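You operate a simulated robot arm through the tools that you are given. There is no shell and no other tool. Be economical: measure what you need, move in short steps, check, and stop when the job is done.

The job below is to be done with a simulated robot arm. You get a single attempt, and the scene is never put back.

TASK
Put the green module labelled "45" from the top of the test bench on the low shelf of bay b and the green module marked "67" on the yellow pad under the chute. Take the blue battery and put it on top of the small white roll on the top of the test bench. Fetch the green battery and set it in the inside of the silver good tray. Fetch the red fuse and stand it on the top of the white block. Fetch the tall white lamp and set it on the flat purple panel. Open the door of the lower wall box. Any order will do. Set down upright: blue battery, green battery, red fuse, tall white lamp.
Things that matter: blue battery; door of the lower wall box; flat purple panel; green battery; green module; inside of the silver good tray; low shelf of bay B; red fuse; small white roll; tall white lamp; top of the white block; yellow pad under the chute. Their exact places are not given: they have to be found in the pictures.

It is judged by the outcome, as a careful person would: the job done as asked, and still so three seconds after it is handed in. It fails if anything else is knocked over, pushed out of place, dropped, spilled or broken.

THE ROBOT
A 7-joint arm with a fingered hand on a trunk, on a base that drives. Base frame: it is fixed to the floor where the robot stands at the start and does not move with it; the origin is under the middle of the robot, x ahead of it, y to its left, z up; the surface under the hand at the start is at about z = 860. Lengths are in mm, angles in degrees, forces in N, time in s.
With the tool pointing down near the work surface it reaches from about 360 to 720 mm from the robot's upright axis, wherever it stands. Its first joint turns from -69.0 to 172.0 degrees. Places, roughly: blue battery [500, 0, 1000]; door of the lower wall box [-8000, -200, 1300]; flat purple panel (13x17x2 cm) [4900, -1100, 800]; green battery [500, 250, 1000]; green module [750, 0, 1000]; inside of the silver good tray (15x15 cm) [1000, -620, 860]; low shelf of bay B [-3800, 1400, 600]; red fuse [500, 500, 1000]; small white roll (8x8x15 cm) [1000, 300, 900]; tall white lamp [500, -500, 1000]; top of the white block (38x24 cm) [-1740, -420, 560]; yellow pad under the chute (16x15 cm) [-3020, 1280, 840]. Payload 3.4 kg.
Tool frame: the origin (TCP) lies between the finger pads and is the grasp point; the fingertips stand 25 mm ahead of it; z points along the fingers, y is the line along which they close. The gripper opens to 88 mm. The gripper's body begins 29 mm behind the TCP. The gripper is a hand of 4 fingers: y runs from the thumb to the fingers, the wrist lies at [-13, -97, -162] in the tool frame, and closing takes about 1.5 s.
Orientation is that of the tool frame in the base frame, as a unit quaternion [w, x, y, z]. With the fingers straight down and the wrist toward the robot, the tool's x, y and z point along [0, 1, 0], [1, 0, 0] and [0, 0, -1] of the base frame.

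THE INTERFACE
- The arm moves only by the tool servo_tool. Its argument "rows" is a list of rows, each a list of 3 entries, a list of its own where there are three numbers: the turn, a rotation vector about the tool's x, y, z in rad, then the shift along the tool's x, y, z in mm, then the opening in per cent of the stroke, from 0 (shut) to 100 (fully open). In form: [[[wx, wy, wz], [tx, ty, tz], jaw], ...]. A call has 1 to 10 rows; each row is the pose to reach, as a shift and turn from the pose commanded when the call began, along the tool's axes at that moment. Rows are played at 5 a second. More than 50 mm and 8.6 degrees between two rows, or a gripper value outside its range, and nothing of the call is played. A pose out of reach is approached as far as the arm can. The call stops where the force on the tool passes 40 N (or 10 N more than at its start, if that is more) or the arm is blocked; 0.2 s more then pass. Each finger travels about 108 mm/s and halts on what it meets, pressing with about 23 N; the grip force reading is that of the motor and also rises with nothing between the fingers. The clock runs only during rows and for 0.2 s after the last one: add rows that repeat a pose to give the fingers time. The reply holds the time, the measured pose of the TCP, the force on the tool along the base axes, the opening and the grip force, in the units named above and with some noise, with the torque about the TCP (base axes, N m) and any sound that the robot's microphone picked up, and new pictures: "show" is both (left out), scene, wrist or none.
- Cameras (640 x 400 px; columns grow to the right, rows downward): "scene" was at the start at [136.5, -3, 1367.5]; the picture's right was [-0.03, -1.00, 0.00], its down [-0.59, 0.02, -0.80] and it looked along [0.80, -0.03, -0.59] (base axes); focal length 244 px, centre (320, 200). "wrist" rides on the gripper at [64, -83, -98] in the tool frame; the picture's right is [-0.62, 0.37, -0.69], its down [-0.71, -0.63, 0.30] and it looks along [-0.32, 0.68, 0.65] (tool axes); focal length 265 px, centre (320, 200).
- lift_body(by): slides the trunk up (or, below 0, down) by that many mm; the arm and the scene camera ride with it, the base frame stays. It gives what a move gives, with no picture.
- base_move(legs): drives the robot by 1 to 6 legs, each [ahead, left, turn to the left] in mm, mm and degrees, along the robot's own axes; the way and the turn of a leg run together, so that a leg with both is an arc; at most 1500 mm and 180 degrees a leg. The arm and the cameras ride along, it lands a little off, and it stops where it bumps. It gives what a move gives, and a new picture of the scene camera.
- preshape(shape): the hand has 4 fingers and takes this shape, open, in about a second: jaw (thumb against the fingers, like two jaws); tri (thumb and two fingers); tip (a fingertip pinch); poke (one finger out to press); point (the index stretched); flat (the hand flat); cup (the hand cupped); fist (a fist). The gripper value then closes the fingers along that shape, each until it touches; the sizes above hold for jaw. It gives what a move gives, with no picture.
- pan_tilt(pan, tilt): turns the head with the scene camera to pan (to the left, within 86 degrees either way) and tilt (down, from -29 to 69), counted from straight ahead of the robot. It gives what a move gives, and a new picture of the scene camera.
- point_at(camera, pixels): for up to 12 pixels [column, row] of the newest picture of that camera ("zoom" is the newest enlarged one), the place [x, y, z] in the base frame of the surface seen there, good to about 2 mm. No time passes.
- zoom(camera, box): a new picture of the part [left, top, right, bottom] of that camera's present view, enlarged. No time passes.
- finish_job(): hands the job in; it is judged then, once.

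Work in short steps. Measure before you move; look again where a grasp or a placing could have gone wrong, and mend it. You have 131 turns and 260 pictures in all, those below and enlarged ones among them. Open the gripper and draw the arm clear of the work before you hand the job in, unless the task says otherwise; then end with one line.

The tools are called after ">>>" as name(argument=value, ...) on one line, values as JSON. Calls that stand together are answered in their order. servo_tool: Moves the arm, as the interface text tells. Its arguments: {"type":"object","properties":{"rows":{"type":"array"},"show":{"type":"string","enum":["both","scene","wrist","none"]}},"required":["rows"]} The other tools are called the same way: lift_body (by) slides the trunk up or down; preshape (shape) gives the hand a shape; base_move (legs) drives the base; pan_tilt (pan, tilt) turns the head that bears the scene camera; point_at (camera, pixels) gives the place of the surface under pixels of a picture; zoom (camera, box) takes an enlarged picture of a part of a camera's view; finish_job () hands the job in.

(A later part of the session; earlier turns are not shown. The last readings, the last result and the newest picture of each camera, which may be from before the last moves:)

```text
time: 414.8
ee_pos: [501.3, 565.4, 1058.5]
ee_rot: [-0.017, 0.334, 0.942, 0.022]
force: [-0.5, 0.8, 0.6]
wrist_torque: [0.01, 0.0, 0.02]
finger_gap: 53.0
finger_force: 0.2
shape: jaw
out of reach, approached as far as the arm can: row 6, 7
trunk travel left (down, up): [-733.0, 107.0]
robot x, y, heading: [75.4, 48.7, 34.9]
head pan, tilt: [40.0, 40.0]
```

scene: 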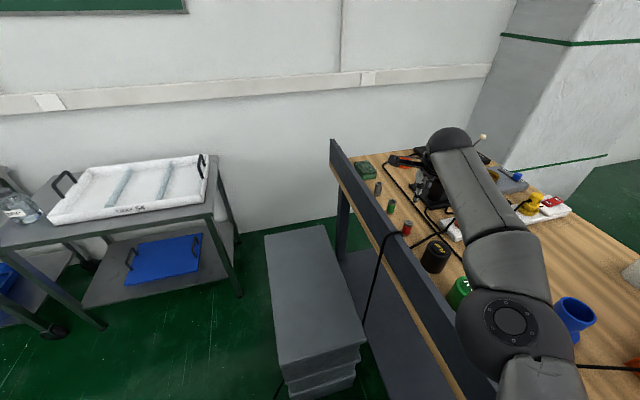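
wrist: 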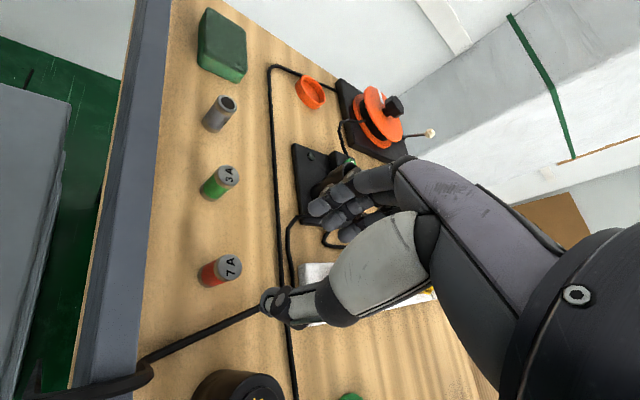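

>>> point_at(camera="wrist", pixels=[[232, 267], [226, 262], [238, 272], [213, 275], [232, 257], [205, 278]])

>>> base_move(legs=[[24, 0, 0]])

```text
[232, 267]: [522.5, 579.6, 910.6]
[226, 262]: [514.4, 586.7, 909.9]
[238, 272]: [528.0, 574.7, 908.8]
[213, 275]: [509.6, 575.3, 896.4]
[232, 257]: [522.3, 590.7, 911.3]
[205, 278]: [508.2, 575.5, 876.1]
```

```text
time: 415.6
ee_pos: [521.3, 578.0, 1058.5]
ee_rot: [-0.016, 0.333, 0.942, 0.023]
force: [0.1, 0.8, -1.2]
wrist_torque: [0.01, 0.01, 0.0]
finger_gap: 52.8
finger_force: 0.0
shape: jaw
trunk travel left (down, up): [-733.0, 107.0]
robot x, y, heading: [94.2, 58.9, 34.9]
head pan, tilt: [40.0, 40.0]
```

scene: 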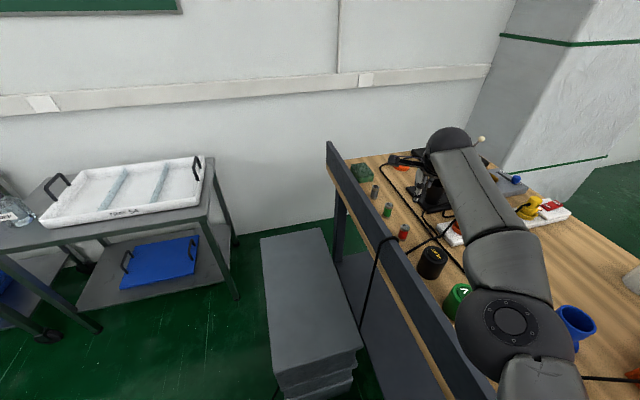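

Centred over the fuse. I check arm link heights before lowering.

>>> point_at(camera="scene", pixels=[[510, 320], [505, 260], [475, 190], [445, 140], [545, 370], [458, 300], [430, 262]])

>>> servo_tool(rows=[[[0, 0, 0], [0, 0, 30], 60], [[0, 0, 0], [0, 0, 60], 60], [[0, 0, 0], [0, 0, 90], 60], [[0, 0, 0], [0, 0, 90], 60], [[0, 0, 0], [0, 0, 90], 60]], show="wrist")

```text
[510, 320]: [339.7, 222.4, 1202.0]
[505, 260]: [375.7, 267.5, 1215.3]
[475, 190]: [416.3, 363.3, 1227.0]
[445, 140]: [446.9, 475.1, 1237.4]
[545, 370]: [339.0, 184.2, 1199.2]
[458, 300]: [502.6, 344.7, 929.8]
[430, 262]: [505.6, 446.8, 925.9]
```

```text
time: 416.8
ee_pos: [518.0, 582.2, 968.4]
ee_rot: [-0.016, 0.333, 0.943, 0.023]
force: [-0.3, 0.0, 0.5]
wrist_torque: [0.0, 0.02, 0.03]
finger_gap: 52.7
finger_force: 0.1
shape: jaw
trunk travel left (down, up): [-733.0, 107.0]
robot x, y, heading: [94.4, 60.7, 35.1]
head pan, tilt: [40.0, 40.0]
```

wrist: 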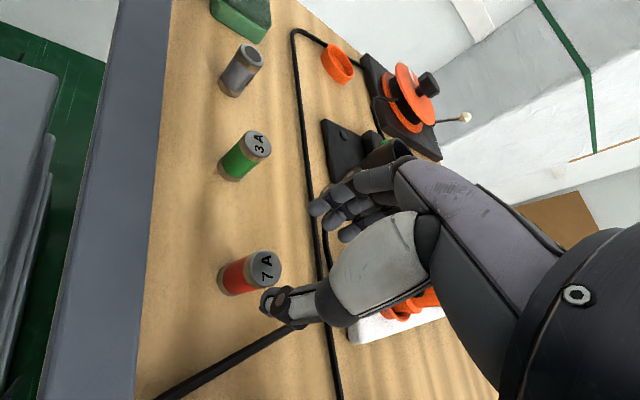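

Fuse top at (267,265) matches the tool axis. I level the tool, shift slightly and descend to ≈895, then check.

>>> servo_tool(rows=[[[0.033, -0.046, 0], [-3, 0, 10], 60], [[0.033, -0.046, 0], [-3, 0, 40], 60], [[0.033, -0.046, 0], [-3, 0, 62], 60], [[0.033, -0.046, 0], [-3, 0, 72], 60], [[0.033, -0.046, 0], [-3, 0, 72], 60], [[0.033, -0.046, 0], [-3, 0, 72], 60]], show="wrist")

```text
time: 418.2
ee_pos: [518.3, 580.8, 906.9]
ee_rot: [0.0, 0.333, 0.943, -0.001]
force: [0.4, -0.1, -1.1]
wrist_torque: [0.01, 0.02, -0.02]
finger_gap: 52.7
finger_force: 0.1
shape: jaw
out of reach, approached as far as the arm can: row 3, 4, 5, 6
trunk travel left (down, up): [-733.0, 107.0]
robot x, y, heading: [94.3, 63.3, 35.1]
head pan, tilt: [40.0, 40.0]
```

wrist: 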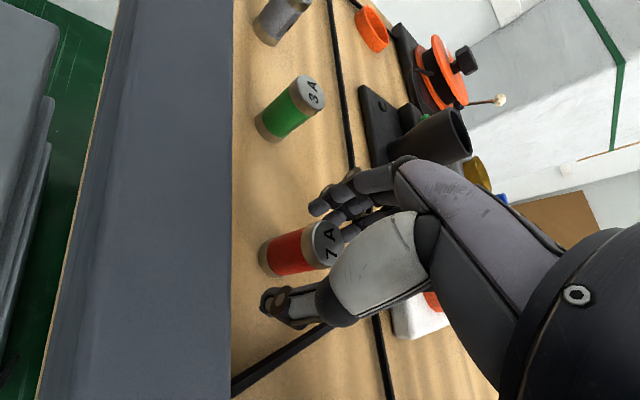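

At reach limit z=907; I lower the trunk 9 mm, close on the fuse, and raise.

>>> lift_body(by=-9)

>>> servo_tool(rows=[[[0, 0, 0], [0, 0, 0], 30], [[0, 0, 0], [0, 0, 0], 10], [[0, 0, 0], [0, 0, 0], 10], [[0, 0, 0], [0, 0, 0], 10], [[0, 0, 0], [0, 0, 0], 10]], show="wrist")

>>> lift_body(by=115)

```text
time: 418.8
ee_pos: [519.2, 581.5, 898.4]
ee_rot: [-0.001, 0.333, 0.943, -0.001]
force: [0.1, 0.3, -0.1]
wrist_torque: [-0.03, 0.0, 0.01]
finger_gap: 52.8
finger_force: 0.1
shape: jaw
trunk travel left (down, up): [-724.0, 116.0]
robot x, y, heading: [91.7, 63.5, 35.1]
head pan, tilt: [40.0, 40.0]
```

```text
time: 420.0
ee_pos: [518.3, 581.7, 898.1]
ee_rot: [-0.001, 0.332, 0.943, -0.001]
force: [0.0, 1.2, -0.7]
wrist_torque: [0.0, -0.02, -0.04]
finger_gap: 17.6
finger_force: 22.6
shape: jaw
trunk travel left (down, up): [-724.0, 116.0]
robot x, y, heading: [94.6, 61.8, 35.2]
head pan, tilt: [40.0, 40.0]
```

wrist: 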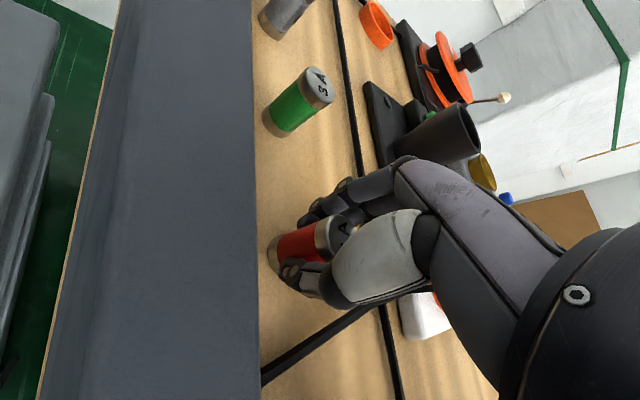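

```text
time: 421.4
ee_pos: [518.8, 581.8, 1013.0]
ee_rot: [0.0, 0.333, 0.943, -0.001]
force: [-0.4, -0.1, 0.0]
wrist_torque: [-0.01, 0.03, 0.02]
finger_gap: 17.6
finger_force: 23.1
shape: jaw
trunk travel left (down, up): [-839.0, 1.0]
robot x, y, heading: [89.9, 60.1, 35.1]
head pan, tilt: [40.0, 40.0]
```

Fuse held. I raise the arm a bit, back out avoiding the stack, and drive to the white block.

>>> servo_tool(rows=[[[0, 0, 0], [0, 0, -30], 10], [[0, 0, 0], [0, 0, -60], 10], [[0, 0, 0], [0, 0, -60], 10]], show="none")

>>> base_move(legs=[[-164, 115, 0], [-56, 284, 0], [0, 0, -125], [0, -1421, 0]])

>>> pan_tilt(pan=10, tilt=55)

```text
time: 422.2
ee_pos: [519.7, 581.2, 1074.4]
ee_rot: [0.0, 0.334, 0.943, 0.0]
force: [-0.3, -0.5, -0.4]
wrist_torque: [-0.02, 0.01, -0.02]
finger_gap: 17.8
finger_force: 23.0
shape: jaw
trunk travel left (down, up): [-839.0, 1.0]
robot x, y, heading: [90.0, 62.7, 34.9]
head pan, tilt: [40.0, 40.0]
```

```text
time: 437.3
ee_pos: [-1578.0, -338.3, 1072.7]
ee_rot: [0.0, 0.993, 0.118, 0.0]
force: [-0.3, -0.1, -0.3]
wrist_torque: [0.0, 0.01, 0.0]
finger_gap: 17.6
finger_force: 23.3
shape: jaw
trunk travel left (down, up): [-839.0, 1.0]
robot x, y, heading: [-1732.4, 317.1, -92.3]
head pan, tilt: [40.0, 40.0]
```

scene: 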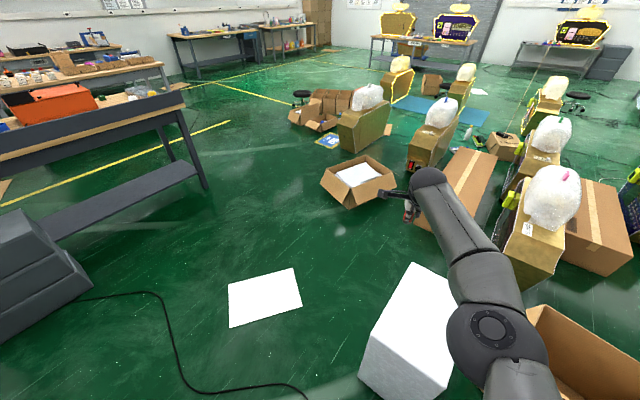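

```text
time: 438.3
ee_pos: [-1578.5, -338.9, 1072.8]
ee_rot: [-0.001, 0.993, 0.118, 0.0]
force: [-1.3, 0.0, -0.3]
wrist_torque: [0.01, -0.03, 0.0]
finger_gap: 17.5
finger_force: 23.1
shape: jaw
trunk travel left (down, up): [-839.0, 1.0]
robot x, y, heading: [-1731.9, 317.7, -92.8]
head pan, tilt: [10.0, 55.0]
```

scene: 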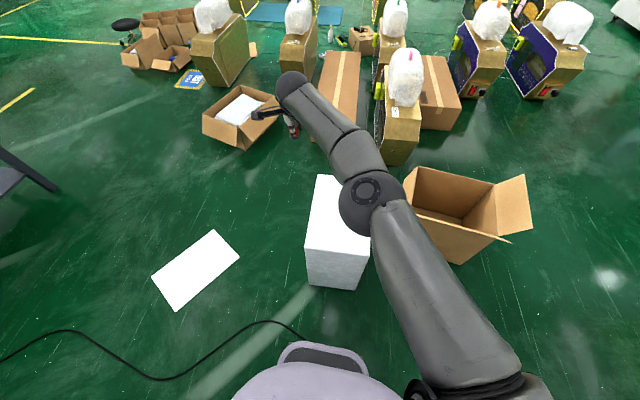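

>>> point_at(camera="scene", pixels=[[320, 180], [335, 180], [308, 243], [330, 215], [350, 247], [367, 252], [325, 230], [335, 265]])

```text
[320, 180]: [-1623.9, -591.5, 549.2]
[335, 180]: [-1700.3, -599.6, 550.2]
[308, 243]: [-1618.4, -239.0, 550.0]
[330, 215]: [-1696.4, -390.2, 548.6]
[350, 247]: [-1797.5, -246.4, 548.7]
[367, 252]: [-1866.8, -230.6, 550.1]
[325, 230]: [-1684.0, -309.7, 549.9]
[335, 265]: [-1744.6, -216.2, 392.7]
```

Block top z≈549.5, x -1870…-1615, y -600…-220. I shift the base so the TCP is at about (-1737,-400), then lower.

>>> base_move(legs=[[66, -154, 0]])

>>> lift_body(by=-400)

>>> pan_tilt(pan=12, tilt=55)

```text
time: 439.7
ee_pos: [-1737.1, -398.1, 1073.4]
ee_rot: [-0.001, 0.993, 0.119, 0.0]
force: [-0.4, -0.1, 0.0]
wrist_torque: [-0.02, -0.03, 0.01]
finger_gap: 17.2
finger_force: 22.8
shape: jaw
trunk travel left (down, up): [-839.0, 1.0]
robot x, y, heading: [-1890.8, 254.3, -92.4]
head pan, tilt: [10.0, 55.0]
```

scene: 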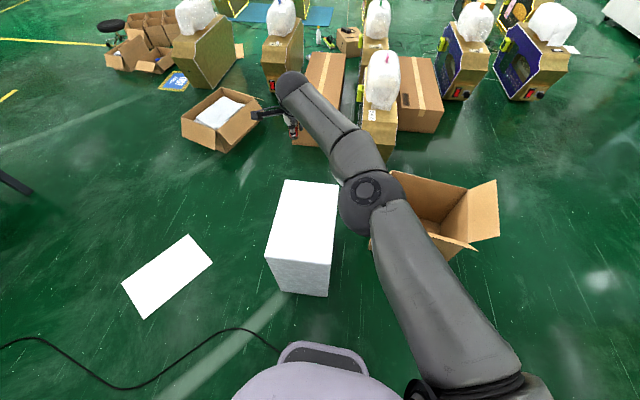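

```text
time: 443.6
ee_pos: [-1736.3, -397.3, 673.4]
ee_rot: [-0.001, 0.993, 0.118, -0.001]
force: [0.5, -0.3, -1.0]
wrist_torque: [0.07, 0.03, -0.03]
finger_gap: 17.2
finger_force: 23.3
shape: jaw
trunk travel left (down, up): [-439.0, 401.0]
robot x, y, heading: [-1890.1, 259.5, -92.6]
head pan, tilt: [10.0, 55.0]
```

```text
time: 444.2
ee_pos: [-1737.1, -397.4, 672.6]
ee_rot: [-0.001, 0.993, 0.118, 0.0]
force: [-1.0, -0.4, -0.4]
wrist_torque: [-0.02, 0.01, -0.02]
finger_gap: 17.5
finger_force: 23.0
shape: jaw
trunk travel left (down, up): [-439.0, 401.0]
robot x, y, heading: [-1889.8, 261.7, -92.6]
head pan, tilt: [12.0, 55.0]
```

scene: 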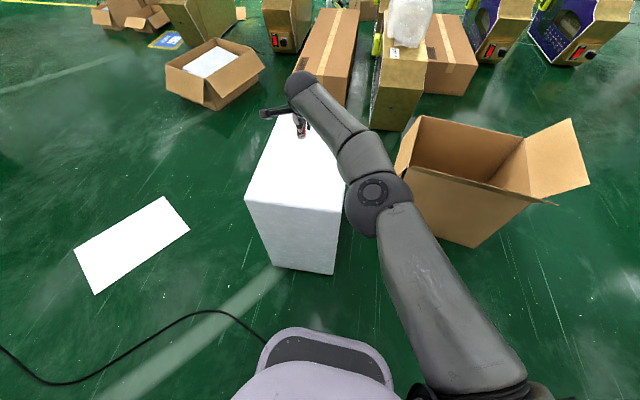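

>>> point_at(camera="scene", pixels=[[375, 190], [420, 118], [400, 165], [470, 235], [430, 300], [350, 140]])

>>> lift_body(by=-76)

>>> servo_tool(rows=[[[0, 0, 0], [0, 0, 0], 10]], show="wrist")

```text
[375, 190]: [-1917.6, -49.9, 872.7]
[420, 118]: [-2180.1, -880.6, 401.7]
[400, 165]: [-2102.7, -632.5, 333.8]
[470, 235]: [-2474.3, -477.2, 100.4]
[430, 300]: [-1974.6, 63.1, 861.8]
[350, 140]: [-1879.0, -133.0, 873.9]
```

```text
time: 445.3
ee_pos: [-1735.7, -397.7, 597.7]
ee_rot: [0.0, 0.993, 0.119, -0.001]
force: [-0.3, 0.1, 0.2]
wrist_torque: [0.0, 0.01, 0.01]
finger_gap: 17.5
finger_force: 23.0
shape: jaw
trunk travel left (down, up): [-363.0, 477.0]
robot x, y, heading: [-1890.3, 255.9, -92.3]
head pan, tilt: [12.0, 55.0]
```

```text
time: 445.7
ee_pos: [-1736.6, -398.7, 596.8]
ee_rot: [-0.001, 0.993, 0.118, 0.0]
force: [0.6, -0.6, 0.5]
wrist_torque: [-0.02, 0.0, 0.01]
finger_gap: 17.6
finger_force: 23.3
shape: jaw
trunk travel left (down, up): [-363.0, 477.0]
robot x, y, heading: [-1891.3, 256.9, -92.4]
head pan, tilt: [12.0, 55.0]
```

wrist: 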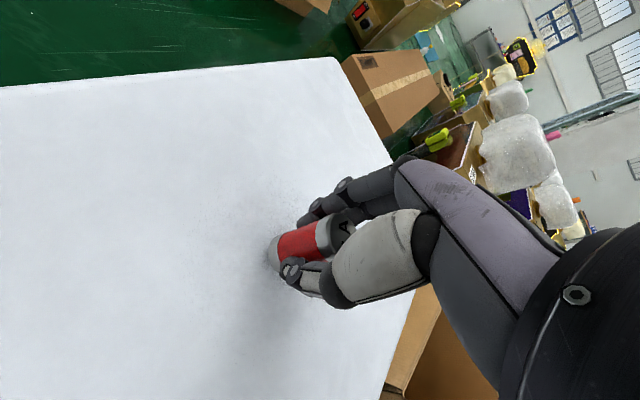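

Fuse bottom is ≈8.5 mm above the block. I lower 8, then 2 mm.

>>> lift_body(by=-8)

>>> lift_body(by=-1.5)

```text
time: 446.3
ee_pos: [-1736.4, -397.0, 589.5]
ee_rot: [-0.001, 0.993, 0.118, 0.0]
force: [-0.3, 0.5, 0.3]
wrist_torque: [0.0, -0.01, -0.01]
finger_gap: 17.4
finger_force: 22.6
shape: jaw
trunk travel left (down, up): [-355.0, 485.0]
robot x, y, heading: [-1888.6, 256.5, -92.5]
head pan, tilt: [12.0, 55.0]
```

```text
time: 446.8
ee_pos: [-1736.2, -397.5, 588.5]
ee_rot: [0.0, 0.993, 0.118, 0.0]
force: [-0.6, -0.4, 0.1]
wrist_torque: [-0.01, 0.0, 0.02]
finger_gap: 17.6
finger_force: 23.0
shape: jaw
trunk travel left (down, up): [-353.0, 487.0]
robot x, y, heading: [-1889.9, 257.2, -92.6]
head pan, tilt: [12.0, 55.0]
```

>>> lift_body(by=-2)

>>> servo_tool(rows=[[[0, 0, 0], [0, 0, 0], 25], [[0, 0, 0], [0, 0, 0], 40], [[0, 0, 0], [0, 0, 0], 60], [[0, 0, 0], [0, 0, 0], 60]], show="wrist")

>>> lift_body(by=400)

>>> pan_tilt(pan=15, tilt=55)

```text
time: 447.3
ee_pos: [-1737.3, -398.3, 587.7]
ee_rot: [0.001, 0.993, 0.119, 0.001]
force: [0.2, -0.2, 6.5]
wrist_torque: [-0.06, -0.02, 0.0]
finger_gap: 17.5
finger_force: 23.3
shape: jaw
trunk travel left (down, up): [-351.0, 489.0]
robot x, y, heading: [-1888.9, 259.7, -92.7]
head pan, tilt: [12.0, 55.0]
```

```text
time: 448.3
ee_pos: [-1736.8, -398.8, 585.7]
ee_rot: [-0.001, 0.993, 0.119, 0.0]
force: [0.3, 0.5, 0.3]
wrist_torque: [0.0, 0.02, -0.02]
finger_gap: 52.6
finger_force: 0.0
shape: jaw
trunk travel left (down, up): [-351.0, 489.0]
robot x, y, heading: [-1889.8, 257.0, -92.3]
head pan, tilt: [12.0, 55.0]
```

wrist: 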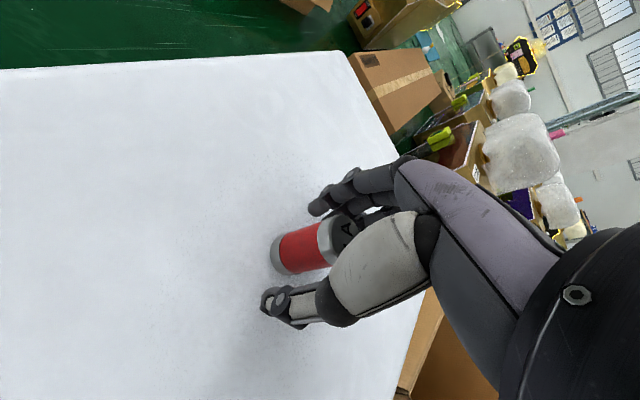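

```text
time: 452.1
ee_pos: [-1736.4, -398.5, 986.2]
ee_rot: [-0.001, 0.993, 0.118, -0.001]
force: [0.4, 0.4, -0.6]
wrist_torque: [-0.01, -0.01, 0.03]
finger_gap: 52.4
finger_force: 0.1
shape: jaw
trunk travel left (down, up): [-751.0, 89.0]
robot x, y, heading: [-1892.7, 253.9, -92.8]
head pan, tilt: [12.0, 55.0]
```

```text
time: 452.8
ee_pos: [-1736.5, -398.1, 986.6]
ee_rot: [-0.001, 0.993, 0.118, 0.0]
force: [-0.2, 0.4, -0.5]
wrist_torque: [-0.02, -0.01, 0.01]
finger_gap: 52.4
finger_force: 0.0
shape: jaw
trunk travel left (down, up): [-751.0, 89.0]
robot x, y, heading: [-1890.2, 256.0, -92.4]
head pan, tilt: [15.0, 55.0]
```

scene: 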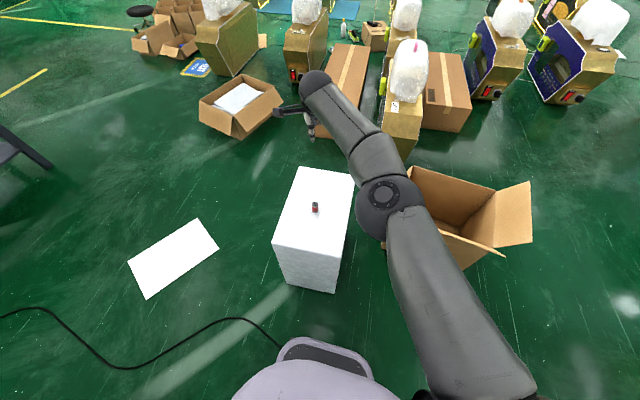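

Fuse stands on the block. Next the green battery: the current arm pose can be reused, so I drive to place the TCP over it.

>>> lift_body(by=85)

>>> base_move(legs=[[0, 0, 92.5], [1500, 0, 0], [260, -100, 0]])

>>> servo_tool(rows=[[[0, 0, 0], [0, 0, 0], 85], [[0, 0, 0], [0, 0, 0], 85]], show="wrist")

```text
time: 454.0
ee_pos: [-1735.8, -399.0, 1070.7]
ee_rot: [0.0, 0.993, 0.118, 0.001]
force: [-1.0, 0.7, 0.6]
wrist_torque: [0.02, 0.0, 0.02]
finger_gap: 52.4
finger_force: 0.0
shape: jaw
trunk travel left (down, up): [-836.0, 4.0]
robot x, y, heading: [-1889.4, 256.2, -92.7]
head pan, tilt: [15.0, 55.0]
```

```text
time: 466.9
ee_pos: [532.2, 351.5, 1071.2]
ee_rot: [0.0, 0.597, 0.802, -0.001]
force: [-0.3, 0.2, -0.1]
wrist_torque: [0.01, 0.01, 0.01]
finger_gap: 52.2
finger_force: 0.1
shape: jaw
trunk travel left (down, up): [-836.0, 4.0]
robot x, y, heading: [-111.2, 163.9, 0.5]
head pan, tilt: [15.0, 55.0]
```

scene: 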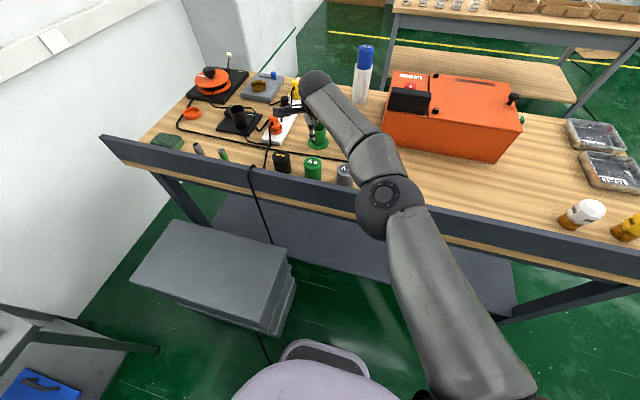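

```text
time: 467.5
ee_pos: [533.3, 350.2, 1070.3]
ee_rot: [0.0, 0.597, 0.802, -0.001]
force: [-0.3, -0.2, -0.5]
wrist_torque: [0.03, 0.02, 0.0]
finger_gap: 74.9
finger_force: 0.1
shape: jaw
trunk travel left (down, up): [-836.0, 4.0]
robot x, y, heading: [-110.1, 161.8, 0.6]
head pan, tilt: [15.0, 55.0]
```

wrist: 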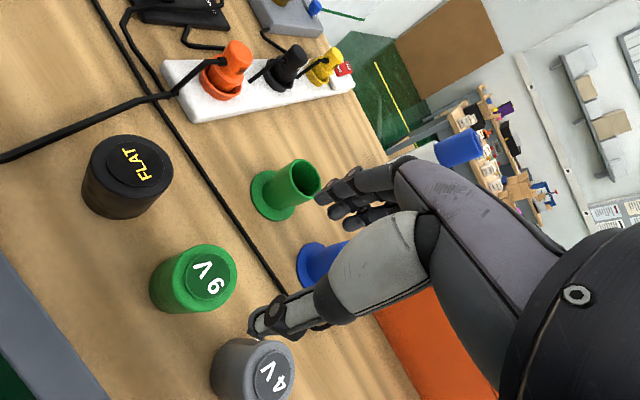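

>>> point_at(camera="wrist", pixels=[[207, 274], [186, 275], [207, 249], [233, 266], [218, 297], [226, 376], [115, 175]])

```text
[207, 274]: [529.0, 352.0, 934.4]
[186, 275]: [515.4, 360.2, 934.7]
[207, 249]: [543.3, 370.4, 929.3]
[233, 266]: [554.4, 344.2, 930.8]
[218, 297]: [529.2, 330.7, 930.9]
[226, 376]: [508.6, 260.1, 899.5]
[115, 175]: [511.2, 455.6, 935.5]
```

Battery axis ≈ (529,351); TCP only 4 mm off. I descend to 918, close, and lift.

>>> servo_tool(rows=[[[0, 0, 0], [2, -3.5, 40], 85], [[0, 0, 0], [2, -3.5, 80], 85], [[0, 0, 0], [2, -3.5, 120], 85], [[0, 0, 0], [2, -3.5, 145], 85], [[0, 0, 0], [2, -3.5, 152], 85], [[0, 0, 0], [2, -3.5, 152], 85], [[0, 0, 0], [2, -3.5, 152], 40], [[0, 0, 0], [2, -3.5, 152], 30], [[0, 0, 0], [2, -3.5, 152], 30], [[0, 0, 0], [2, -3.5, 152], 30]], show="wrist")

```text
time: 469.7
ee_pos: [523.6, 347.8, 938.5]
ee_rot: [-0.001, 0.597, 0.803, 0.0]
force: [0.0, -0.9, 0.5]
wrist_torque: [0.02, 0.02, -0.01]
finger_gap: 49.5
finger_force: 23.0
shape: jaw
out of reach, approached as far as the arm can: row 3, 4, 5, 6, 7, 8, 9, 10
trunk travel left (down, up): [-836.0, 4.0]
robot x, y, heading: [-108.9, 159.1, 0.6]
head pan, tilt: [15.0, 55.0]
```

wrist: 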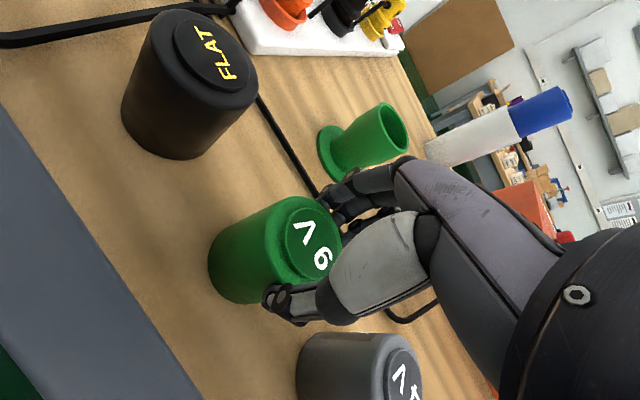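

Gripped too high (z=938, reach limit). I reopen, lower the trunk 20 mm and regrip.

>>> servo_tool(rows=[[[0, 0, 0], [0, 0, 0], 70], [[0, 0, 0], [0, 0, 0], 85], [[0, 0, 0], [0, 0, 0], 85]], show="none")

>>> lift_body(by=-20)

>>> servo_tool(rows=[[[0, 0, 0], [0, 0, 0], 40], [[0, 0, 0], [0, 0, 0], 30], [[0, 0, 0], [0, 0, 0], 30], [[0, 0, 0], [0, 0, 0], 30], [[0, 0, 0], [0, 0, 0], 30]], show="none")

>>> lift_body(by=24)

>>> servo_tool(rows=[[[0, 0, 0], [0, 0, -40], 30], [[0, 0, 0], [0, 0, -80], 30], [[0, 0, 0], [0, 0, -120], 30], [[0, 0, 0], [0, 0, -120], 30]], show="wrist")

```text
time: 470.5
ee_pos: [524.2, 346.4, 939.7]
ee_rot: [0.0, 0.596, 0.803, 0.0]
force: [0.1, 0.9, -0.6]
wrist_torque: [-0.01, 0.0, 0.0]
finger_gap: 74.9
finger_force: 0.1
shape: jaw
trunk travel left (down, up): [-836.0, 4.0]
robot x, y, heading: [-112.3, 160.1, 0.5]
head pan, tilt: [15.0, 55.0]
```

```text
time: 471.2
ee_pos: [522.9, 347.6, 920.2]
ee_rot: [0.0, 0.596, 0.803, 0.0]
force: [1.0, -0.4, 0.4]
wrist_torque: [-0.02, -0.02, 0.02]
finger_gap: 74.4
finger_force: 0.0
shape: jaw
trunk travel left (down, up): [-816.0, 24.0]
robot x, y, heading: [-112.0, 158.9, 0.6]
head pan, tilt: [15.0, 55.0]
```

```text
time: 472.4
ee_pos: [523.4, 346.9, 919.7]
ee_rot: [0.0, 0.596, 0.803, 0.0]
force: [-0.7, 0.3, -0.6]
wrist_torque: [-0.04, -0.03, -0.02]
finger_gap: 49.3
finger_force: 23.1
shape: jaw
trunk travel left (down, up): [-816.0, 24.0]
robot x, y, heading: [-111.7, 158.6, 0.7]
head pan, tilt: [15.0, 55.0]
```

```text
time: 473.1
ee_pos: [524.8, 348.1, 942.7]
ee_rot: [0.0, 0.597, 0.802, -0.001]
force: [0.5, -0.3, -4.1]
wrist_torque: [0.0, 0.0, 0.02]
finger_gap: 49.4
finger_force: 22.9
shape: jaw
trunk travel left (down, up): [-840.0, 0.0]
robot x, y, heading: [-111.8, 159.6, 0.5]
head pan, tilt: [15.0, 55.0]
```

```text
time: 474.1
ee_pos: [524.8, 349.5, 1060.9]
ee_rot: [0.0, 0.597, 0.802, -0.002]
force: [0.6, 0.1, -3.5]
wrist_torque: [0.01, 0.02, -0.02]
finger_gap: 49.5
finger_force: 22.7
shape: jaw
trunk travel left (down, up): [-840.0, 0.0]
robot x, y, heading: [-110.3, 160.4, 0.7]
head pan, tilt: [15.0, 55.0]
```

wrist: 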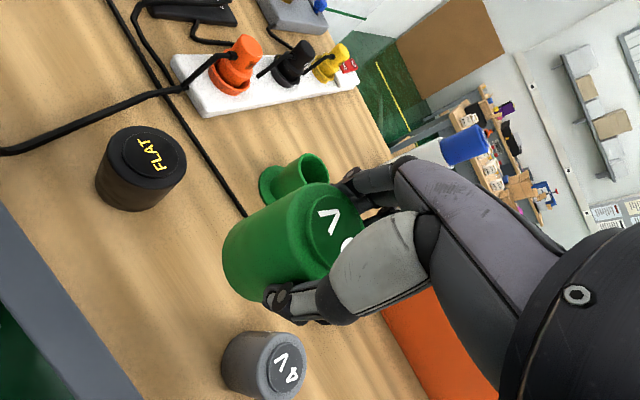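

Green battery held. I drive around the bench's right end and face the GOOD tray.

>>> base_move(legs=[[-230, 0, -0.6], [0, -1412, 0], [1500, -10, 0], [0, 0, 90]])

>>> pan_tilt(pan=20, tilt=50)

>>> zoom(camera="scene", box=[200, 80, 440, 280])

```text
refused: leg 3 is longer than a leg can be; nothing moved
```

```text
time: 474.8
ee_pos: [524.1, 350.0, 1061.0]
ee_rot: [0.0, 0.597, 0.802, 0.001]
force: [-0.3, 0.6, -3.8]
wrist_torque: [-0.02, 0.01, -0.02]
finger_gap: 49.1
finger_force: 23.0
shape: jaw
trunk travel left (down, up): [-840.0, 0.0]
robot x, y, heading: [-111.1, 161.8, 0.9]
head pan, tilt: [20.0, 50.0]
```

scene: 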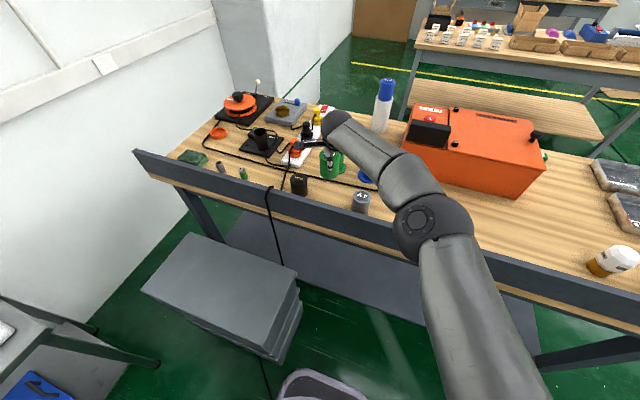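

```text
2.00 times, centred on (320, 180) of scene
```

zoom: 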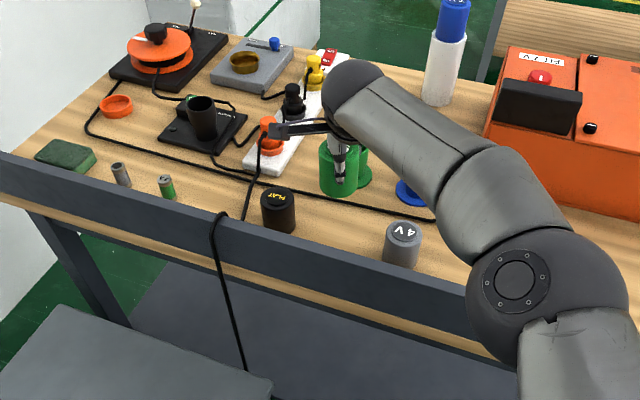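

One leg was slightly over 1500 mm; I re-issue it.

>>> base_move(legs=[[-230, 0, -0.8], [0, -1412, 0], [1490, 0, 0], [20, 0, 90]])

>>> pan_tilt(pan=20, tilt=50)

>>> zoom(camera="scene", box=[180, 60, 420, 260])

```text
time: 482.0
ee_pos: [289.7, -929.2, 1060.5]
ee_rot: [-0.001, 0.602, 0.799, -0.001]
force: [1.0, -1.4, -4.0]
wrist_torque: [0.04, -0.01, 0.04]
finger_gap: 49.3
finger_force: 23.0
shape: jaw
trunk travel left (down, up): [-840.0, 0.0]
robot x, y, heading: [-345.6, -1101.3, -0.1]
head pan, tilt: [20.0, 50.0]
stopped in leg 2: the robot was blocked; the commanded pose is now the measured one
```

scene: 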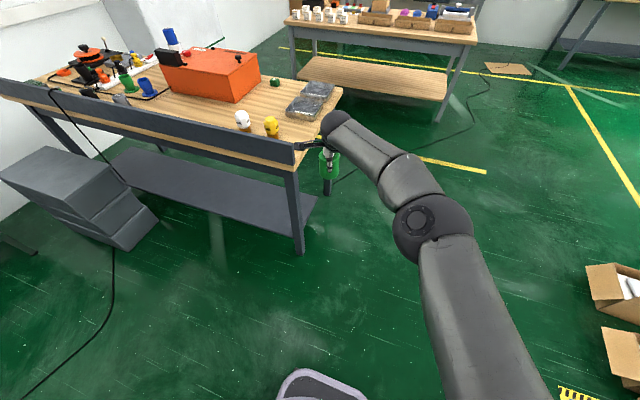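

```text
time: 482.6
ee_pos: [287.9, -926.1, 1060.9]
ee_rot: [-0.001, 0.601, 0.799, -0.001]
force: [-1.1, -0.3, -3.4]
wrist_torque: [-0.02, 0.0, -0.02]
finger_gap: 49.3
finger_force: 22.5
shape: jaw
trunk travel left (down, up): [-840.0, 0.0]
robot x, y, heading: [-346.6, -1105.7, -0.4]
head pan, tilt: [20.0, 50.0]
```

scene: 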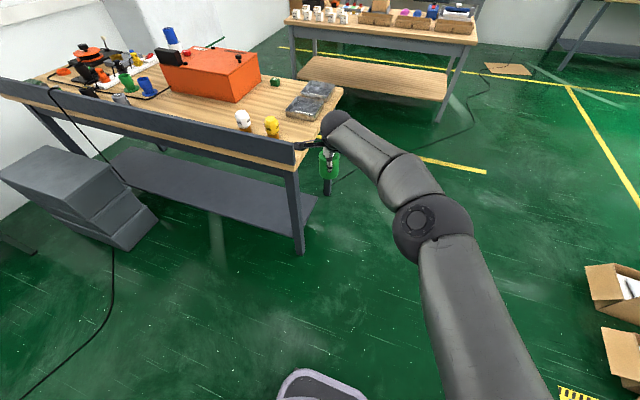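

```text
2.00 times, centred on (300, 160) of scene
```

zoom: 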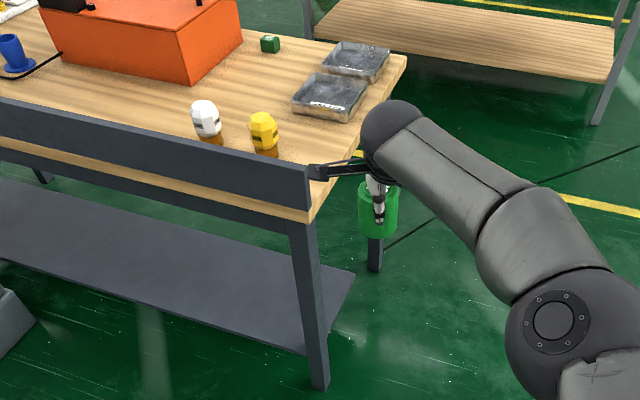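

Something low on the right (carton) blocked. I move forward first, then continue to the bench end.

>>> base_move(legs=[[80, 10, 0.3], [1440, -168, 0], [0, 0, 90]])

>>> pan_tilt(pan=20, tilt=45)

>>> zoom(camera="scene", box=[180, 80, 420, 280])

```text
time: 494.0
ee_pos: [963.1, -626.1, 1061.1]
ee_rot: [0.001, -0.128, 0.992, -0.001]
force: [0.7, 0.1, -4.1]
wrist_torque: [0.02, -0.01, 0.0]
finger_gap: 48.9
finger_force: 23.2
shape: jaw
trunk travel left (down, up): [-840.0, 0.0]
robot x, y, heading: [1127.3, -1262.4, 88.6]
head pan, tilt: [20.0, 50.0]
```

scene: 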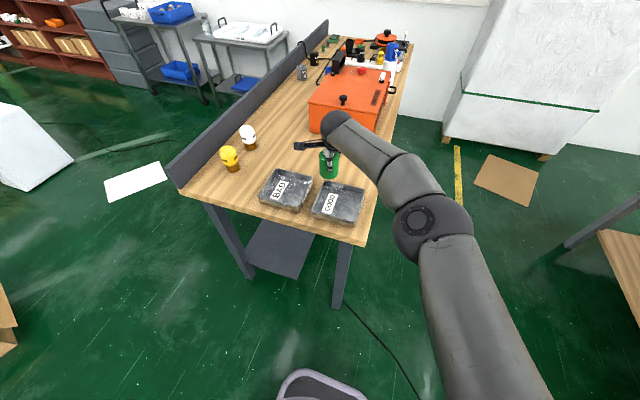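

```text
time: 494.7
ee_pos: [962.8, -626.6, 1061.1]
ee_rot: [0.0, -0.128, 0.992, -0.001]
force: [0.6, -0.2, -4.0]
wrist_torque: [-0.04, 0.0, 0.0]
finger_gap: 49.1
finger_force: 23.1
shape: jaw
trunk travel left (down, up): [-840.0, 0.0]
robot x, y, heading: [1129.4, -1267.6, 88.4]
head pan, tilt: [20.0, 45.0]
```

scene: 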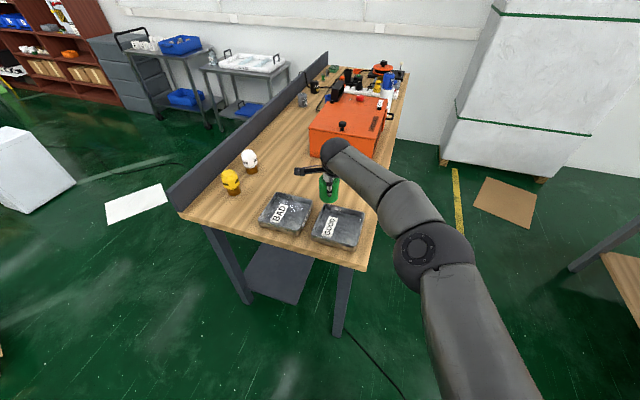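

```text
2.00 times, centred on (300, 180) of scene
```

zoom: 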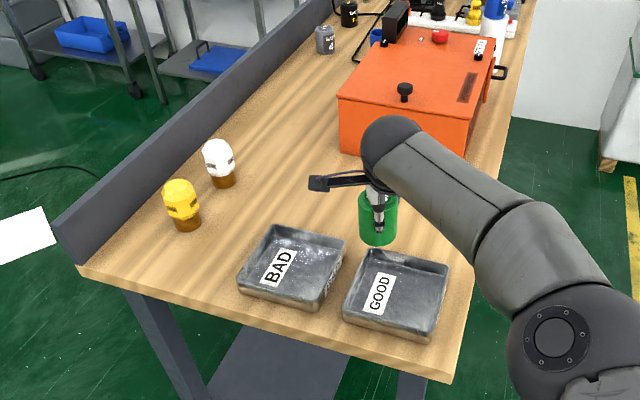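

>>> point_at(camera="zoom", pixels=[[371, 251], [449, 268], [432, 340], [344, 308], [395, 290], [420, 300], [218, 145], [204, 155], [233, 160], [222, 180], [213, 182], [233, 180]])

```text
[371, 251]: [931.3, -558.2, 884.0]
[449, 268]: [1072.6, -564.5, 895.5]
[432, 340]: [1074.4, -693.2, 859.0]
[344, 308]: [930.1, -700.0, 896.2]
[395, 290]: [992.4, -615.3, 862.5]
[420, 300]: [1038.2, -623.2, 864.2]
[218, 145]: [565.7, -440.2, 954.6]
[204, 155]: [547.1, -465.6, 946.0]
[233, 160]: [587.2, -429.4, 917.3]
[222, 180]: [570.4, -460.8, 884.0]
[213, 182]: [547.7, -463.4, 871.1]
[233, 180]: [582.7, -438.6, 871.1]
```

Tray centre ≈ (1002,-630), floor z≈863. I shift 37 mm and lower the battery with the trunk.

>>> base_move(legs=[[-3, -38, 0]])

>>> lift_body(by=-134)

>>> zoom(camera="scene", box=[260, 130, 420, 270])

>>> lift_body(by=-3)

```text
time: 495.6
ee_pos: [998.7, -630.6, 1061.0]
ee_rot: [0.001, -0.129, 0.992, -0.001]
force: [0.2, -0.3, -3.9]
wrist_torque: [0.0, -0.03, -0.01]
finger_gap: 48.5
finger_force: 22.8
shape: jaw
trunk travel left (down, up): [-840.0, 0.0]
robot x, y, heading: [1163.4, -1273.0, 88.5]
head pan, tilt: [20.0, 45.0]
```

scene: 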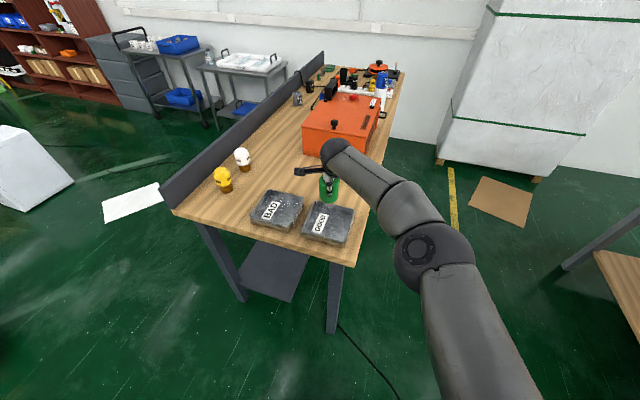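

```text
time: 497.2
ee_pos: [998.8, -630.8, 926.5]
ee_rot: [0.0, -0.129, 0.992, 0.0]
force: [-0.4, -0.2, -3.8]
wrist_torque: [0.0, 0.01, 0.0]
finger_gap: 49.0
finger_force: 23.2
shape: jaw
trunk travel left (down, up): [-706.0, 134.0]
robot x, y, heading: [1163.4, -1270.0, 88.5]
head pan, tilt: [20.0, 45.0]
```

```text
2.86 times, centred on (340, 200) of scene
```

zoom: 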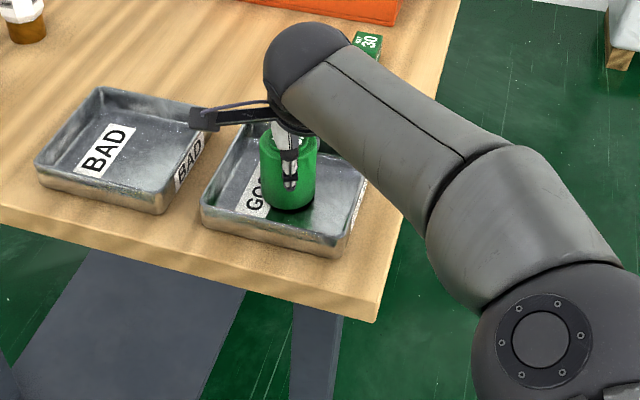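

```text
time: 497.7
ee_pos: [999.9, -631.5, 923.8]
ee_rot: [0.001, -0.129, 0.992, -0.001]
force: [-0.7, -0.2, -2.1]
wrist_torque: [0.0, 0.02, 0.01]
finger_gap: 48.7
finger_force: 22.8
shape: jaw
trunk travel left (down, up): [-703.0, 137.0]
robot x, y, heading: [1166.3, -1271.1, 88.4]
head pan, tilt: [20.0, 45.0]
```

Contact beginning. I lower 1 mm, release, raise, verify, and move on toward the lamp.

>>> lift_body(by=-1)

>>> servo_tool(rows=[[[0, 0, 0], [0, 0, 0], 65], [[0, 0, 0], [0, 0, 0], 75], [[0, 0, 0], [0, 0, 0], 85], [[0, 0, 0], [0, 0, 0], 85]], show="none")

>>> lift_body(by=136)

>>> zoom(camera="scene", box=[230, 140, 390, 270])

>>> base_move(legs=[[0, 439, 0], [177, 0, 1.5]])

>>> servo_tool(rows=[[[0, 0, 0], [0, 0, 0], 100], [[0, 0, 0], [0, 0, 0], 100]], show="wrist")

```text
time: 498.2
ee_pos: [999.7, -631.7, 922.9]
ee_rot: [0.0, -0.129, 0.992, 0.0]
force: [-0.3, 1.6, 0.6]
wrist_torque: [0.05, 0.02, 0.0]
finger_gap: 48.9
finger_force: 23.0
shape: jaw
trunk travel left (down, up): [-702.0, 138.0]
robot x, y, heading: [1168.8, -1270.2, 88.6]
head pan, tilt: [20.0, 45.0]
```

```text
time: 499.2
ee_pos: [1000.3, -631.1, 922.9]
ee_rot: [0.001, -0.128, 0.992, -0.001]
force: [-0.3, 0.8, -0.2]
wrist_torque: [0.01, -0.03, -0.01]
finger_gap: 74.7
finger_force: 0.1
shape: jaw
trunk travel left (down, up): [-702.0, 138.0]
robot x, y, heading: [1168.3, -1271.3, 88.6]
head pan, tilt: [20.0, 45.0]
```

```text
time: 500.9
ee_pos: [999.9, -630.5, 1059.5]
ee_rot: [0.0, -0.129, 0.992, -0.002]
force: [-0.5, -0.1, 0.4]
wrist_torque: [-0.03, -0.01, 0.03]
finger_gap: 74.6
finger_force: 0.1
shape: jaw
trunk travel left (down, up): [-838.0, 2.0]
robot x, y, heading: [1166.8, -1271.8, 88.4]
head pan, tilt: [20.0, 45.0]
```

```text
3.08 times, centred on (310, 205) of scene
```

zoom: 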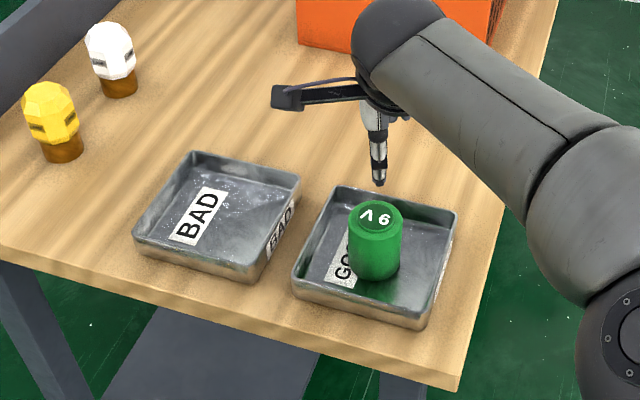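

```text
time: 504.6
ee_pos: [547.9, -447.6, 1059.6]
ee_rot: [0.0, -0.14, 0.99, -0.001]
force: [0.7, 0.2, 0.0]
wrist_torque: [-0.02, 0.03, 0.02]
finger_gap: 74.8
finger_force: 0.2
shape: jaw
trunk travel left (down, up): [-838.0, 2.0]
robot x, y, heading: [728.9, -1082.2, 89.7]
head pan, tilt: [20.0, 45.0]
```

scene: 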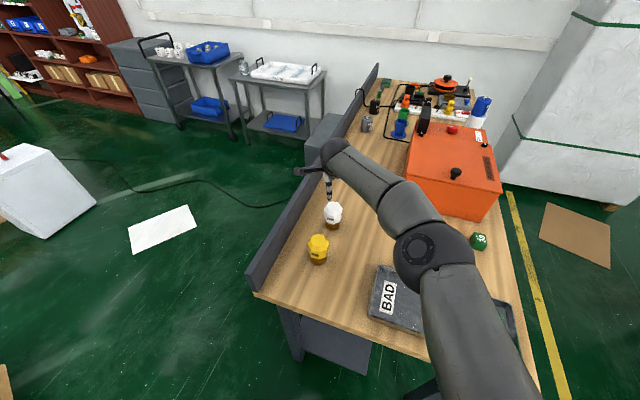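

```text
time: 505.2
ee_pos: [546.9, -447.4, 1059.4]
ee_rot: [0.0, -0.139, 0.99, -0.001]
force: [-0.7, 0.2, -0.3]
wrist_torque: [-0.02, 0.0, -0.01]
finger_gap: 87.9
finger_force: 0.0
shape: jaw
trunk travel left (down, up): [-838.0, 2.0]
robot x, y, heading: [727.5, -1082.5, 89.8]
head pan, tilt: [20.0, 45.0]
```

wrist: 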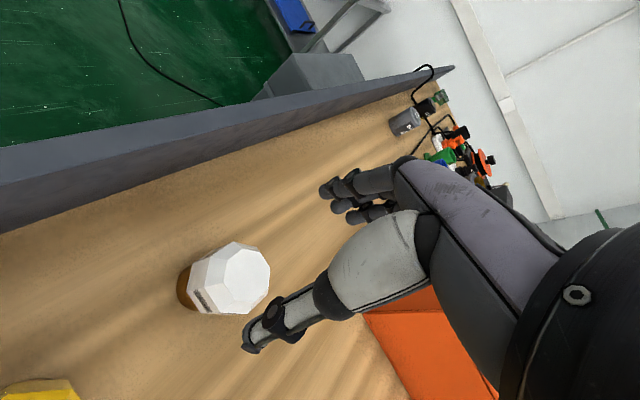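

Green battery stands in the GOOD tray. I measure the lamp's top.

>>> point_at(camera="wrist", pixels=[[243, 278], [234, 246], [266, 264], [268, 285], [250, 310], [217, 300], [211, 262], [186, 285], [200, 300]])

>>> zoom(camera="scene", box=[290, 180, 370, 270])

>>> point_at(camera="scene", pixels=[[333, 205], [326, 212], [341, 212], [334, 226], [333, 218]])

```text
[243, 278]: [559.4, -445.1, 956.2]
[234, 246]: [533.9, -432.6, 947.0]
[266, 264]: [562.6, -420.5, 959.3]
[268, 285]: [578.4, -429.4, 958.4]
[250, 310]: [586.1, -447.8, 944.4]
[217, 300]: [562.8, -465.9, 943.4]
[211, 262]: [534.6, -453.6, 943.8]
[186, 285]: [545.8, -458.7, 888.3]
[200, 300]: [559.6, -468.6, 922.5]
```

```text
4.44 times, centred on (330, 225) of scene
```

zoom: 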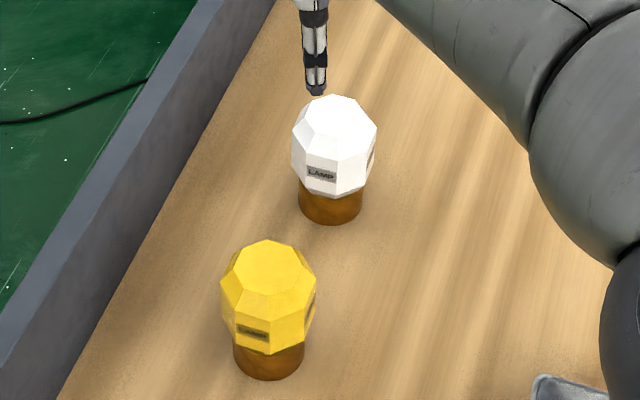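

```text
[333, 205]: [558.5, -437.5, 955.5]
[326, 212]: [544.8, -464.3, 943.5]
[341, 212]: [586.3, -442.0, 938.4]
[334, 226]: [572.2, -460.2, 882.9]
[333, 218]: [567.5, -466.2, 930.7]
```

Lamp axis ≈ (560,-442). I shift, lower the trunk, grip and raise.

>>> servo_tool(rows=[[[0, 0, 0], [-14, 1.7, 0], 100], [[0, 0, 0], [-14, 1.7, 0], 100], [[0, 0, 0], [-14, 1.7, 0], 100]], show="none")

>>> lift_body(by=-124)

>>> servo_tool(rows=[[[0, 0, 0], [0, 0, 0], 100], [[0, 0, 0], [0, 0, 0], 60], [[0, 0, 0], [0, 0, 0], 35], [[0, 0, 0], [0, 0, 0], 35], [[0, 0, 0], [0, 0, 0], 35]], show="wrist")

>>> lift_body(by=126)

>>> servo_tool(rows=[[[0, 0, 0], [0, 0, -20], 35], [[0, 0, 0], [0, 0, -20], 35]], show="wrist")

```text
time: 506.0
ee_pos: [560.5, -442.0, 1060.1]
ee_rot: [0.0, -0.139, 0.99, -0.001]
force: [-1.2, 0.0, 0.0]
wrist_torque: [-0.03, -0.01, 0.01]
finger_gap: 87.8
finger_force: 0.0
shape: jaw
trunk travel left (down, up): [-838.0, 2.0]
robot x, y, heading: [730.7, -1085.0, 89.6]
head pan, tilt: [20.0, 45.0]
```

```text
time: 507.5
ee_pos: [559.2, -441.8, 934.5]
ee_rot: [0.0, -0.14, 0.99, 0.001]
force: [-0.2, -0.6, 0.2]
wrist_torque: [0.03, -0.02, 0.01]
finger_gap: 88.0
finger_force: 0.0
shape: jaw
trunk travel left (down, up): [-714.0, 126.0]
robot x, y, heading: [725.3, -1084.1, 89.9]
head pan, tilt: [20.0, 45.0]
```

```text
time: 508.7
ee_pos: [560.7, -441.0, 933.8]
ee_rot: [0.0, -0.139, 0.99, -0.001]
force: [0.9, 0.4, 0.3]
wrist_torque: [0.01, -0.03, 0.01]
finger_gap: 55.1
finger_force: 22.8
shape: jaw
trunk travel left (down, up): [-714.0, 126.0]
robot x, y, heading: [727.9, -1080.6, 89.7]
head pan, tilt: [20.0, 45.0]
```

wrist: 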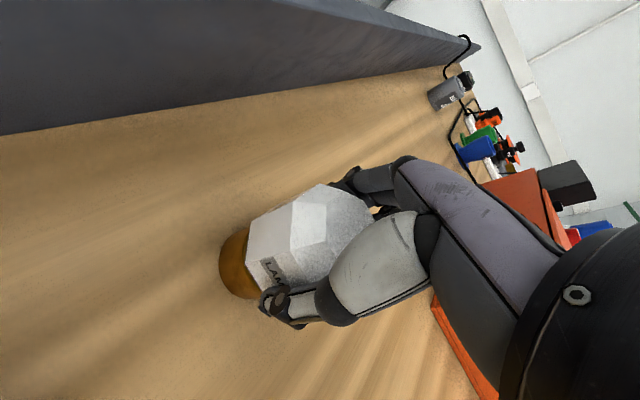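

```text
time: 510.3
ee_pos: [560.0, -441.6, 1060.5]
ee_rot: [0.001, -0.139, 0.99, -0.001]
force: [0.5, 0.9, -1.9]
wrist_torque: [-0.03, 0.03, 0.03]
finger_gap: 55.0
finger_force: 23.2
shape: jaw
trunk travel left (down, up): [-840.0, 0.0]
robot x, y, heading: [726.5, -1086.5, 89.6]
head pan, tilt: [20.0, 45.0]
```

```text
time: 510.9
ee_pos: [560.6, -441.1, 1081.3]
ee_rot: [0.0, -0.14, 0.99, -0.001]
force: [-0.1, -0.7, -1.6]
wrist_torque: [0.0, 0.02, 0.0]
finger_gap: 54.9
finger_force: 23.3
shape: jaw
trunk travel left (down, up): [-840.0, 0.0]
robot x, y, heading: [723.7, -1085.5, 89.6]
head pan, tilt: [20.0, 45.0]
```

wrist: 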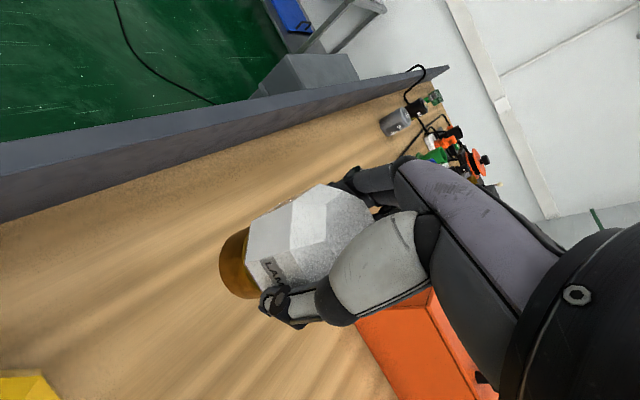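

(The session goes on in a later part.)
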